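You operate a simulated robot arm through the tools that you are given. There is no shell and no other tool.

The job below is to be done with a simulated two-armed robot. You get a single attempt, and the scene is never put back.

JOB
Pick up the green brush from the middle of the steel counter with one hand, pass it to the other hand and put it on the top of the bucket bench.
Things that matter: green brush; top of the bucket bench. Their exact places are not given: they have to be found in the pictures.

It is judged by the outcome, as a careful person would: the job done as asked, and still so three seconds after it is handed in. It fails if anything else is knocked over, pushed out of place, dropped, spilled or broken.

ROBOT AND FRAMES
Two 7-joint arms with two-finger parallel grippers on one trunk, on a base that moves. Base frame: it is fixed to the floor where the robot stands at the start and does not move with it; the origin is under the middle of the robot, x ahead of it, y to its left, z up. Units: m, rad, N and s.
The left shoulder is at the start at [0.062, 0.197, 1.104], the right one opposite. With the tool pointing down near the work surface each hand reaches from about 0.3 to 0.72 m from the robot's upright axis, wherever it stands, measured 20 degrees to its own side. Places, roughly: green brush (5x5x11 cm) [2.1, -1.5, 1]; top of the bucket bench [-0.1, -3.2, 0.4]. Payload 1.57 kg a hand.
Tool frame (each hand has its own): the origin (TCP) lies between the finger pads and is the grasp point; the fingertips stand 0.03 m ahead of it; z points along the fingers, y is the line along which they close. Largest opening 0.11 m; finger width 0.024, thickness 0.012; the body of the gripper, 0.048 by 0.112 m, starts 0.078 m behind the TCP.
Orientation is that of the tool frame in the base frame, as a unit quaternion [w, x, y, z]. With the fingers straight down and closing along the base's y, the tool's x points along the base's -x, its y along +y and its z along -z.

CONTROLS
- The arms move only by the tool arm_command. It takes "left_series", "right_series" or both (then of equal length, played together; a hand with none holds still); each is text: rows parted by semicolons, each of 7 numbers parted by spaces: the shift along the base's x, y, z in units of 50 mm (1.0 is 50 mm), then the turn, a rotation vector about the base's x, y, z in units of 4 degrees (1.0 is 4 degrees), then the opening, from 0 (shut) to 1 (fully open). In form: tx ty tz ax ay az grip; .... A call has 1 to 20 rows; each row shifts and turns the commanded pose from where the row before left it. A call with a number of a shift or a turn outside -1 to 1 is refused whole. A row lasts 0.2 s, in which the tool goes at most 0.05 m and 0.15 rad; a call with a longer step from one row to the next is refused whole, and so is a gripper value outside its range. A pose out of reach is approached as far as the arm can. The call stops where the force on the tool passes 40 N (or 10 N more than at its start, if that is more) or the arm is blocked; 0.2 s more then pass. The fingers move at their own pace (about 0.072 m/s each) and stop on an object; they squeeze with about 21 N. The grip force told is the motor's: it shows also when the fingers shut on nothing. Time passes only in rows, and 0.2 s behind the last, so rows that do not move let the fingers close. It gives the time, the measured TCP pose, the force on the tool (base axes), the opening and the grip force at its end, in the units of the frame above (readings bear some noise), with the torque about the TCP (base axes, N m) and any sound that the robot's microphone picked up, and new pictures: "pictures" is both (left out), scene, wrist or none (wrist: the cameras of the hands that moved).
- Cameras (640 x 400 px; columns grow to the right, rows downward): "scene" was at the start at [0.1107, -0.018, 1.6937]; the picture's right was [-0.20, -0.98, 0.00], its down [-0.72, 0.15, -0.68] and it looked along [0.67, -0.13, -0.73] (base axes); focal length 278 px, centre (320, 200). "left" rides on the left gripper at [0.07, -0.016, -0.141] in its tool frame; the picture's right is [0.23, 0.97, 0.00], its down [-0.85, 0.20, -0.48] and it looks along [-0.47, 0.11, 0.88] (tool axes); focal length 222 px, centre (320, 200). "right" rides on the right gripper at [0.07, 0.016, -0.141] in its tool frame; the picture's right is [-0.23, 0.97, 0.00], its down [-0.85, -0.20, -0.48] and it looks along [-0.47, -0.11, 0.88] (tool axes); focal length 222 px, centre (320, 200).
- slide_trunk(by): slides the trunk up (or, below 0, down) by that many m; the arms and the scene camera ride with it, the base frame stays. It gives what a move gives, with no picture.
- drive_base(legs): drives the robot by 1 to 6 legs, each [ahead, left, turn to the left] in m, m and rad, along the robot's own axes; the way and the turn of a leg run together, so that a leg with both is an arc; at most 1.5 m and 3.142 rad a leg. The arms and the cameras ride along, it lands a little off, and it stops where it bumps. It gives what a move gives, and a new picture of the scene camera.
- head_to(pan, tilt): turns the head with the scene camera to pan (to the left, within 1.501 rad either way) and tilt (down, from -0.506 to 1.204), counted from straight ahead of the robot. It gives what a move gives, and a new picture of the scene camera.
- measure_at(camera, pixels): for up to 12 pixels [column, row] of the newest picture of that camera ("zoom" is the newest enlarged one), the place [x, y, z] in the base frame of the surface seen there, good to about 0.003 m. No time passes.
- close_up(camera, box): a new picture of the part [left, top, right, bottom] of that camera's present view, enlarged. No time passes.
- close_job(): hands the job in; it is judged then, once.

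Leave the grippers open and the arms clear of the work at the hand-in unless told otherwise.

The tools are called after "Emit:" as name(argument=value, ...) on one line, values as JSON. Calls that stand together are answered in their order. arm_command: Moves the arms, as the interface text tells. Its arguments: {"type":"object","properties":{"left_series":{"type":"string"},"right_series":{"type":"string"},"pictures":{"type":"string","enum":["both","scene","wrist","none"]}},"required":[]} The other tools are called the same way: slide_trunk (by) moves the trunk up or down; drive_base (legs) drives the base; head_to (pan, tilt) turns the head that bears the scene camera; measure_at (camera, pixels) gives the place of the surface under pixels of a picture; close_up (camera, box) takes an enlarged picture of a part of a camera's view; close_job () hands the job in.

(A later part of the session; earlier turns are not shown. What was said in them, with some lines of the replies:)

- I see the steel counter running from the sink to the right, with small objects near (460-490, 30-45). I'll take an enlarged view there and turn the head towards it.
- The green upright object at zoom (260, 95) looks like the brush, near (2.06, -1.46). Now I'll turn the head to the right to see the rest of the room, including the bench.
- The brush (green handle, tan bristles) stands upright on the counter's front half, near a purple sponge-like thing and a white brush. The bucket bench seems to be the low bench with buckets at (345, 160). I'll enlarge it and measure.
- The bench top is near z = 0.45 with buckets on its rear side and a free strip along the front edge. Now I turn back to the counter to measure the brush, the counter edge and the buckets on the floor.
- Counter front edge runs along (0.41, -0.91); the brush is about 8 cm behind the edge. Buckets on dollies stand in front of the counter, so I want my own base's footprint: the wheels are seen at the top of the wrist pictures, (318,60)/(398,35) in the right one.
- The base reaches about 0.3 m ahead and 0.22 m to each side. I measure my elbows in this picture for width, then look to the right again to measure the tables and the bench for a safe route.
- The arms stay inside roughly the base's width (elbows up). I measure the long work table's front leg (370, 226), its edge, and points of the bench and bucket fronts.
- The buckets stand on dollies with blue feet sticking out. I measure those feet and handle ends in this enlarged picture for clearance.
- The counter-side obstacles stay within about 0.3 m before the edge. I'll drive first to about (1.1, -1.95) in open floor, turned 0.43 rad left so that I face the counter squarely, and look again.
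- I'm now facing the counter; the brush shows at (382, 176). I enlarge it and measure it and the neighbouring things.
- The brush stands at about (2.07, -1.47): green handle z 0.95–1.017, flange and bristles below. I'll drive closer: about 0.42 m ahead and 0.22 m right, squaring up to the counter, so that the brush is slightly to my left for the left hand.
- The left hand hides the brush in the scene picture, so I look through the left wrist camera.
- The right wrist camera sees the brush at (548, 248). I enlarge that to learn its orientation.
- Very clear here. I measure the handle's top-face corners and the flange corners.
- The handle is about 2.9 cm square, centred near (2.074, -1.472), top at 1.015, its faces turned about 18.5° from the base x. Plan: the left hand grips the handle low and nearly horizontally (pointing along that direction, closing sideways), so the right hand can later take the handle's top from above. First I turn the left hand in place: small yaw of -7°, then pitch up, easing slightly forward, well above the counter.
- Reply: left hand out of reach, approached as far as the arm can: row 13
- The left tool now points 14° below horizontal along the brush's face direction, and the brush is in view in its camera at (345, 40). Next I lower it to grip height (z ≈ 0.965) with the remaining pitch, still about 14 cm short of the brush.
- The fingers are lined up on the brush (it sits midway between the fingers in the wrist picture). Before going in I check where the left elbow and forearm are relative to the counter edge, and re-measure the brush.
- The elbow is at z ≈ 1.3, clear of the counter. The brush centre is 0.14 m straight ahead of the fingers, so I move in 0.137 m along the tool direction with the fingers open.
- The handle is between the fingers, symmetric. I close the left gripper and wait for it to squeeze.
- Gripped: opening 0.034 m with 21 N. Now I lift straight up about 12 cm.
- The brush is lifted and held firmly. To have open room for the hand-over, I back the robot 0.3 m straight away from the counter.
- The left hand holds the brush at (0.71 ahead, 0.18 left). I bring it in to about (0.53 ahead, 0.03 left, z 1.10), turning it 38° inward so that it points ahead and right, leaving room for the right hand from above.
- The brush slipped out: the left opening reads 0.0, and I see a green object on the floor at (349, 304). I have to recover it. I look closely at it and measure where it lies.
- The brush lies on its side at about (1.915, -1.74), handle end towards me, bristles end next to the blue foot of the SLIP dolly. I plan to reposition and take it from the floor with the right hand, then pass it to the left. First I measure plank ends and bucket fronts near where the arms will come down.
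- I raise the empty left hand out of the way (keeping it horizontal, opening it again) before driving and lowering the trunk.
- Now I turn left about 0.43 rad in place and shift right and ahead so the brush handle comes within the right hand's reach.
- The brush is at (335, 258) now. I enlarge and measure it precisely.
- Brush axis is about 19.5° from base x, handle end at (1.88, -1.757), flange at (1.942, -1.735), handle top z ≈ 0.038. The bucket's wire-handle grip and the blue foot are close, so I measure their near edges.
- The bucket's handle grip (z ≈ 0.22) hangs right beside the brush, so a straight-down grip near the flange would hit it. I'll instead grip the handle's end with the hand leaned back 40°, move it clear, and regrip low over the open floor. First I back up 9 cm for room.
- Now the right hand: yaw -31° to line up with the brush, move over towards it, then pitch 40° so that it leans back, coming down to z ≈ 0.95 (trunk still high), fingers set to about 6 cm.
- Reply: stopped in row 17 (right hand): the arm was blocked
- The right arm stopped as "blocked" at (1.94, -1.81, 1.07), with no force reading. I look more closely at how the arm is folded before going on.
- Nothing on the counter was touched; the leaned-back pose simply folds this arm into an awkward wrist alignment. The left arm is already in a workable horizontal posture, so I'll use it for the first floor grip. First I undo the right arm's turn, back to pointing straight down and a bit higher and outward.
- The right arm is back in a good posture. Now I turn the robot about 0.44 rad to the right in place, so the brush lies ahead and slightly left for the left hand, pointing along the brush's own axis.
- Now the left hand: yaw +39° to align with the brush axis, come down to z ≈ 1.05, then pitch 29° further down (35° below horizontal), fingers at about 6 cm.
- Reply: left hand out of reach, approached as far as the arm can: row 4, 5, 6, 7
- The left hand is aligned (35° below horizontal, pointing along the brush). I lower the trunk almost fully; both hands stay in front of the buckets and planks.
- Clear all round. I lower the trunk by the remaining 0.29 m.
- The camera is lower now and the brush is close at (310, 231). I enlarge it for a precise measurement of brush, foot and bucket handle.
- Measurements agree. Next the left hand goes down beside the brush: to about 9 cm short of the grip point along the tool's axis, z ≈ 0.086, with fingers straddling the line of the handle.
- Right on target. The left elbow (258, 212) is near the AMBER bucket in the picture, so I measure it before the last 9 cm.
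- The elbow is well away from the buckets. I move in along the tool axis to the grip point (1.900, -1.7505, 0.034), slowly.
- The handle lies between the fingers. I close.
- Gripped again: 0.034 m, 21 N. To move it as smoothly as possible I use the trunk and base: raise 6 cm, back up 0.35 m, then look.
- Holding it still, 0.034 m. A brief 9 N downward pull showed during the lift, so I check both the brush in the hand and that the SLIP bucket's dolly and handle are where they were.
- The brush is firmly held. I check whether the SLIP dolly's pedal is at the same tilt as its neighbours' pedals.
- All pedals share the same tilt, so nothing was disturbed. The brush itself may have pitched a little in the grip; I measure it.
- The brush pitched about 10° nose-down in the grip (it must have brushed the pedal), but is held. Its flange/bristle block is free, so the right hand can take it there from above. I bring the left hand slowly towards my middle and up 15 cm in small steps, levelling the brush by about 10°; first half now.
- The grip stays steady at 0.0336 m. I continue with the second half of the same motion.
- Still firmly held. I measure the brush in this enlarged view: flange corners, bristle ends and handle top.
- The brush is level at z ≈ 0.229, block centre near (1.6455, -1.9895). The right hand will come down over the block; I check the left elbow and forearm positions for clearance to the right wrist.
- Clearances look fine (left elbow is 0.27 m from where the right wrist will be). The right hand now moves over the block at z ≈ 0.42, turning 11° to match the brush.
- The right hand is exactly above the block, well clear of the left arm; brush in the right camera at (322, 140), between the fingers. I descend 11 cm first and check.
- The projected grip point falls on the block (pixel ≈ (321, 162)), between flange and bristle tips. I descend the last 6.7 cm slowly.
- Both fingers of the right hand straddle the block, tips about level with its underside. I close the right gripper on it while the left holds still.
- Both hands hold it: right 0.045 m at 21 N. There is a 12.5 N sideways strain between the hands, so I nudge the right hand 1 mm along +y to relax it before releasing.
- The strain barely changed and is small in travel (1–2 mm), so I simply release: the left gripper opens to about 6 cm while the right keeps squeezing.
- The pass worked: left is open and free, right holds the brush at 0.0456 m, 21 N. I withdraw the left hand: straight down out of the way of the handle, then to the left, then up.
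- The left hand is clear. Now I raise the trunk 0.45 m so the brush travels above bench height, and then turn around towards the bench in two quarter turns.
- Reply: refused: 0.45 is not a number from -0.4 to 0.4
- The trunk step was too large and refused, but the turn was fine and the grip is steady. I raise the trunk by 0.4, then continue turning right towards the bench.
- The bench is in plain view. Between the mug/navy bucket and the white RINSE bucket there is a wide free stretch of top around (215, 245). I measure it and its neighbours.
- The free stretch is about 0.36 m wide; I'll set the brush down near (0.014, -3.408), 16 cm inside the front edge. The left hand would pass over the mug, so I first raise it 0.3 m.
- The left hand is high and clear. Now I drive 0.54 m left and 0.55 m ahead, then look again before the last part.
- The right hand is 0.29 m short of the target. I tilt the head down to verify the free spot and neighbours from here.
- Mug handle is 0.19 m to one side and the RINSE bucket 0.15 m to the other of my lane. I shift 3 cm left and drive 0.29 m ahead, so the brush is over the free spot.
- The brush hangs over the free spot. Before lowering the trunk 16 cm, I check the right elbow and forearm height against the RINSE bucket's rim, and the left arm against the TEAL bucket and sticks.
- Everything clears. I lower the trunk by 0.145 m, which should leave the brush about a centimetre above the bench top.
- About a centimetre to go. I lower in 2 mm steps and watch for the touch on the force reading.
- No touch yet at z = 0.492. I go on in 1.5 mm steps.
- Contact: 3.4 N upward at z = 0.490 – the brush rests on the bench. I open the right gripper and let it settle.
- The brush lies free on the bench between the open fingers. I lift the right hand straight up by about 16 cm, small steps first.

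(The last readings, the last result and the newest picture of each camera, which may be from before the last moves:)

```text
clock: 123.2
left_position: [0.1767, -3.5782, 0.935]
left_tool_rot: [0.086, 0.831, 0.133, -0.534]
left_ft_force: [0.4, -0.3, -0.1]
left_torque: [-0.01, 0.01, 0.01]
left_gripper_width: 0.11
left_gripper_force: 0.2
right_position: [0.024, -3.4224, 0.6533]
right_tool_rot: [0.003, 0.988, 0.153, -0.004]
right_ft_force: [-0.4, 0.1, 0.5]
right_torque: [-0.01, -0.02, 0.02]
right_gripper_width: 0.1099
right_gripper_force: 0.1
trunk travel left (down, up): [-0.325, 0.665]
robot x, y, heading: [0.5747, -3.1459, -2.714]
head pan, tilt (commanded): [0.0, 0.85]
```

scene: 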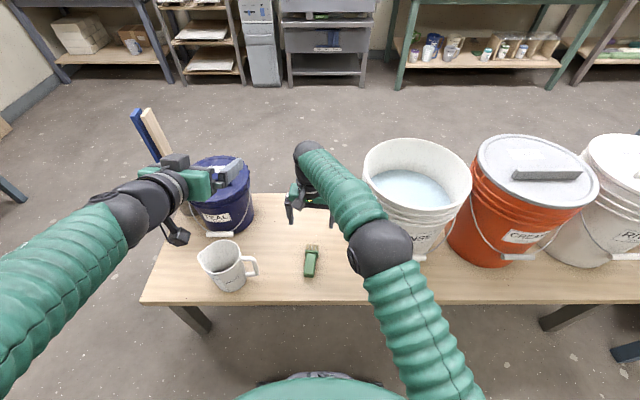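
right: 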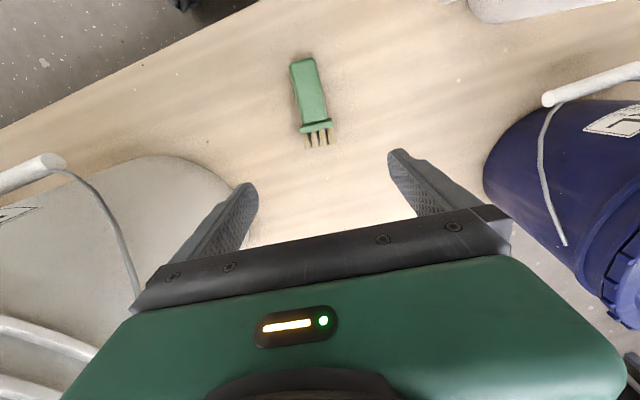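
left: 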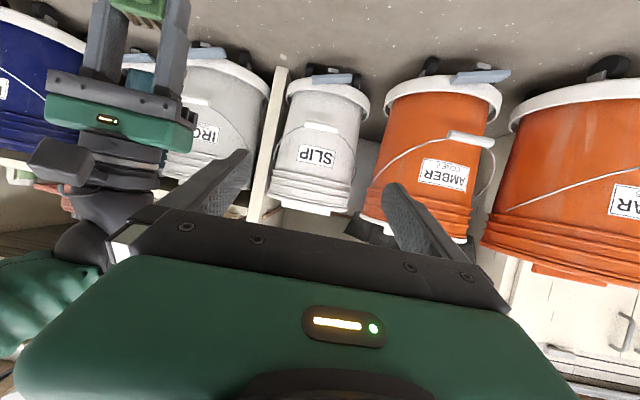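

The brush lies on the bench top, (311, 262) in the scene picture. I raise the trunk 0.25 m and back the robot straight away 0.5 m so that the arms are clear, then look a last time.

Emit:
slide_trunk(by=0.25)

Emit:
drive_base(legs=[[-0.5, 0, 0]])

Emit:
head_to(pan=0.0, tilt=0.6)

Emit:
close_up(camera="scene", box=[130, 150, 450, 350])

```text
clock: 125.7
left_position: [0.1771, -3.5797, 1.1846]
left_tool_rot: [0.086, 0.831, 0.133, -0.534]
left_ft_force: [0.4, -0.9, 0.1]
left_torque: [-0.02, 0.02, -0.04]
left_gripper_width: 0.1102
left_gripper_force: 0.0
right_position: [0.0229, -3.4226, 0.9042]
right_tool_rot: [0.003, 0.988, 0.153, -0.002]
right_ft_force: [0.0, 1.1, 0.2]
right_torque: [0.01, -0.02, 0.0]
right_gripper_width: 0.11
right_gripper_force: 0.1
trunk travel left (down, up): [-0.575, 0.415]
robot x, y, heading: [0.5718, -3.1468, -2.717]
head pan, tilt (commanded): [0.0, 0.85]
```

```text
clock: 128.7
left_position: [0.6258, -3.3734, 1.1841]
left_tool_rot: [0.084, 0.831, 0.13, -0.534]
left_ft_force: [-0.4, 0.2, -0.4]
left_torque: [0.02, -0.01, 0.01]
left_gripper_width: 0.11
left_gripper_force: 0.0
right_position: [0.4744, -3.2177, 0.9051]
right_tool_rot: [0.004, 0.989, 0.149, -0.002]
right_ft_force: [0.3, -0.8, -0.2]
right_torque: [0.0, -0.02, 0.0]
right_gripper_width: 0.1099
right_gripper_force: 0.1
trunk travel left (down, up): [-0.575, 0.415]
robot x, y, heading: [1.0287, -2.9431, -2.722]
head pan, tilt (commanded): [0.0, 0.85]
```

scene: 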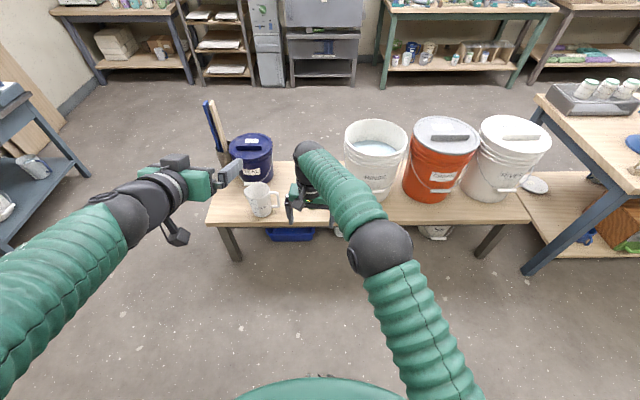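

```text
clock: 129.4
left_position: [0.6272, -3.3737, 1.1852]
left_tool_rot: [0.084, 0.831, 0.129, -0.535]
left_ft_force: [0.0, 0.2, -1.1]
left_torque: [-0.01, -0.04, 0.0]
left_gripper_width: 0.1102
left_gripper_force: 0.0
right_position: [0.4744, -3.2166, 0.9052]
right_tool_rot: [0.005, 0.989, 0.149, -0.004]
right_ft_force: [0.4, -0.2, -0.6]
right_torque: [0.03, 0.0, 0.01]
right_gripper_width: 0.1099
right_gripper_force: 0.0
trunk travel left (down, up): [-0.575, 0.415]
robot x, y, heading: [1.0265, -2.941, -2.734]
head pan, tilt (commanded): [0.0, 0.6]
```

scene: 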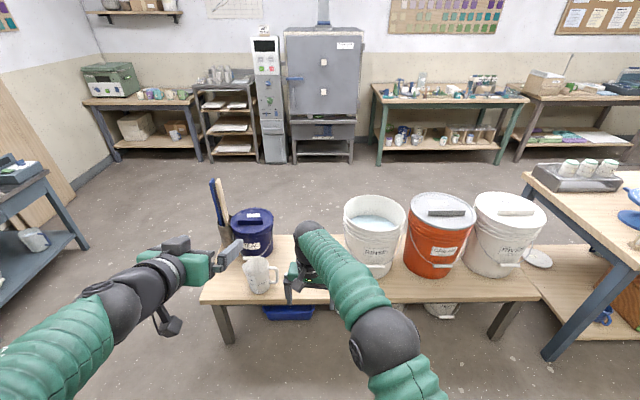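

```text
2.00 times, centred on (290, 250) of scene
```

zoom: 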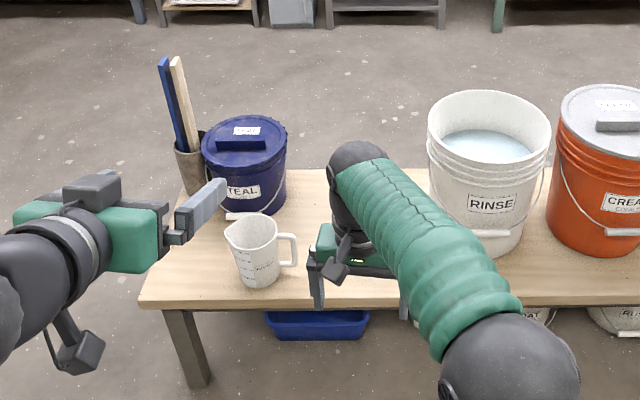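

The right hand hides the brush in this view, so I check through the right wrist camera.

Emit:
close_up(camera="right", box=[0, 0, 640, 400])

Emit:
drive_base(legs=[[-0.2, -0.3, 0]])

Emit:
close_up(camera="scene", box=[130, 150, 450, 350])

```text
1.00 times, centred on (320, 200) of right (not enlarged: the box is as wide or as high as the picture)
```

zoom: 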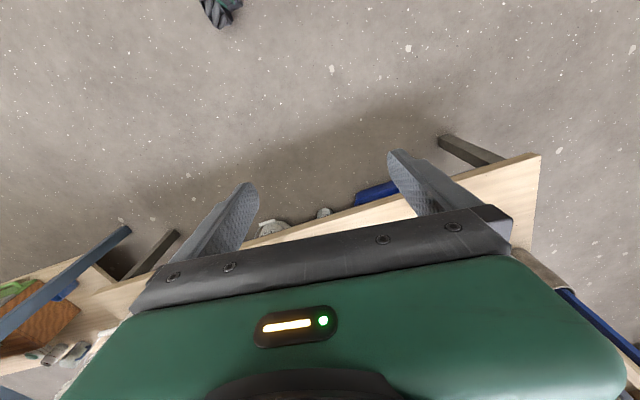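

```text
clock: 131.8
left_position: [0.6862, -3.0177, 1.186]
left_tool_rot: [0.083, 0.83, 0.13, -0.536]
left_ft_force: [-0.1, -0.9, 0.0]
left_torque: [-0.04, 0.01, 0.0]
left_gripper_width: 0.1098
left_gripper_force: 0.0
right_position: [0.5325, -2.8597, 0.9049]
right_tool_rot: [0.003, 0.989, 0.15, -0.005]
right_ft_force: [0.3, -0.8, -0.6]
right_torque: [0.02, -0.03, 0.0]
right_gripper_width: 0.11
right_gripper_force: 0.0
trunk travel left (down, up): [-0.575, 0.415]
robot x, y, heading: [1.0822, -2.5832, -2.725]
head pan, tilt (commanded): [0.0, 0.6]
```

scene: 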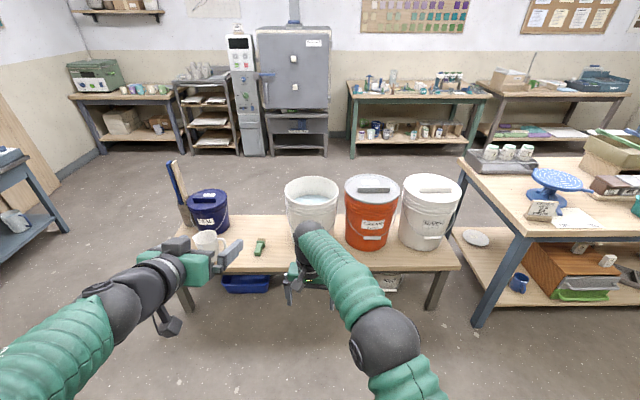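

```text
2.00 times, centred on (290, 250) of scene
```

zoom: 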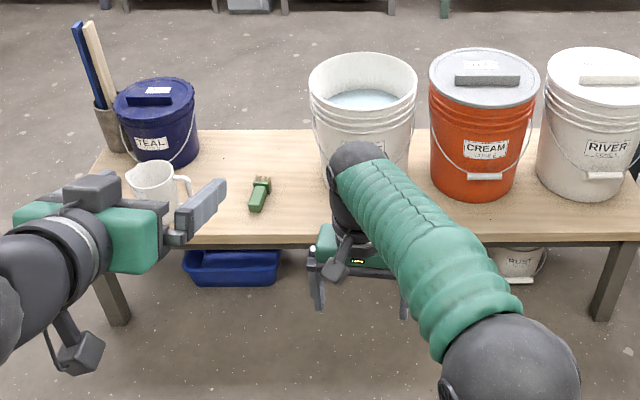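

The brush lies still on the top of the bucket bench at (259, 247) in the scene picture. The mug and buckets have not moved, both grippers are open and the arms are clear, so I hand the job in.

The brush fell to the floor once: it slipped out of the left hand right after the first lift. I picked it up again, passed it from the left hand to the right in the air, and set it down lying on its side.

Emit:
close_job()

```text
The job is handed in.
```

The green brush is on top of the bucket bench, lying on its side in the free space between the mug and the RINSE bucket. However, I dropped it on the floor once on the way.

- **Drop:** I picked the brush up from the counter with the left hand. It slipped out while I was swinging it in for the hand-over and landed beside the SLIP bucket's dolly. I don't know exactly why it slipped.
- **Recovery:** I picked it up off the floor with the left hand. As I lifted it, about 9 N of pull showed on the hand, probably the bristles catching the dolly's pedal. That tipped the brush in the grip, but it held. I measured the pedal and bucket handle afterwards and they had not moved.
- **Hand-over:** I passed it from the left hand to the right in mid-air, low over open floor, then set it down on the bench with the right hand.
- **Blocked move:** While getting ready to reach the floor, the right arm stopped once as "blocked" with no force on it. I saw nothing touched or moved.

In the last pictures the mug and buckets on the bench look undisturbed. The grippers are open and the arms are clear.
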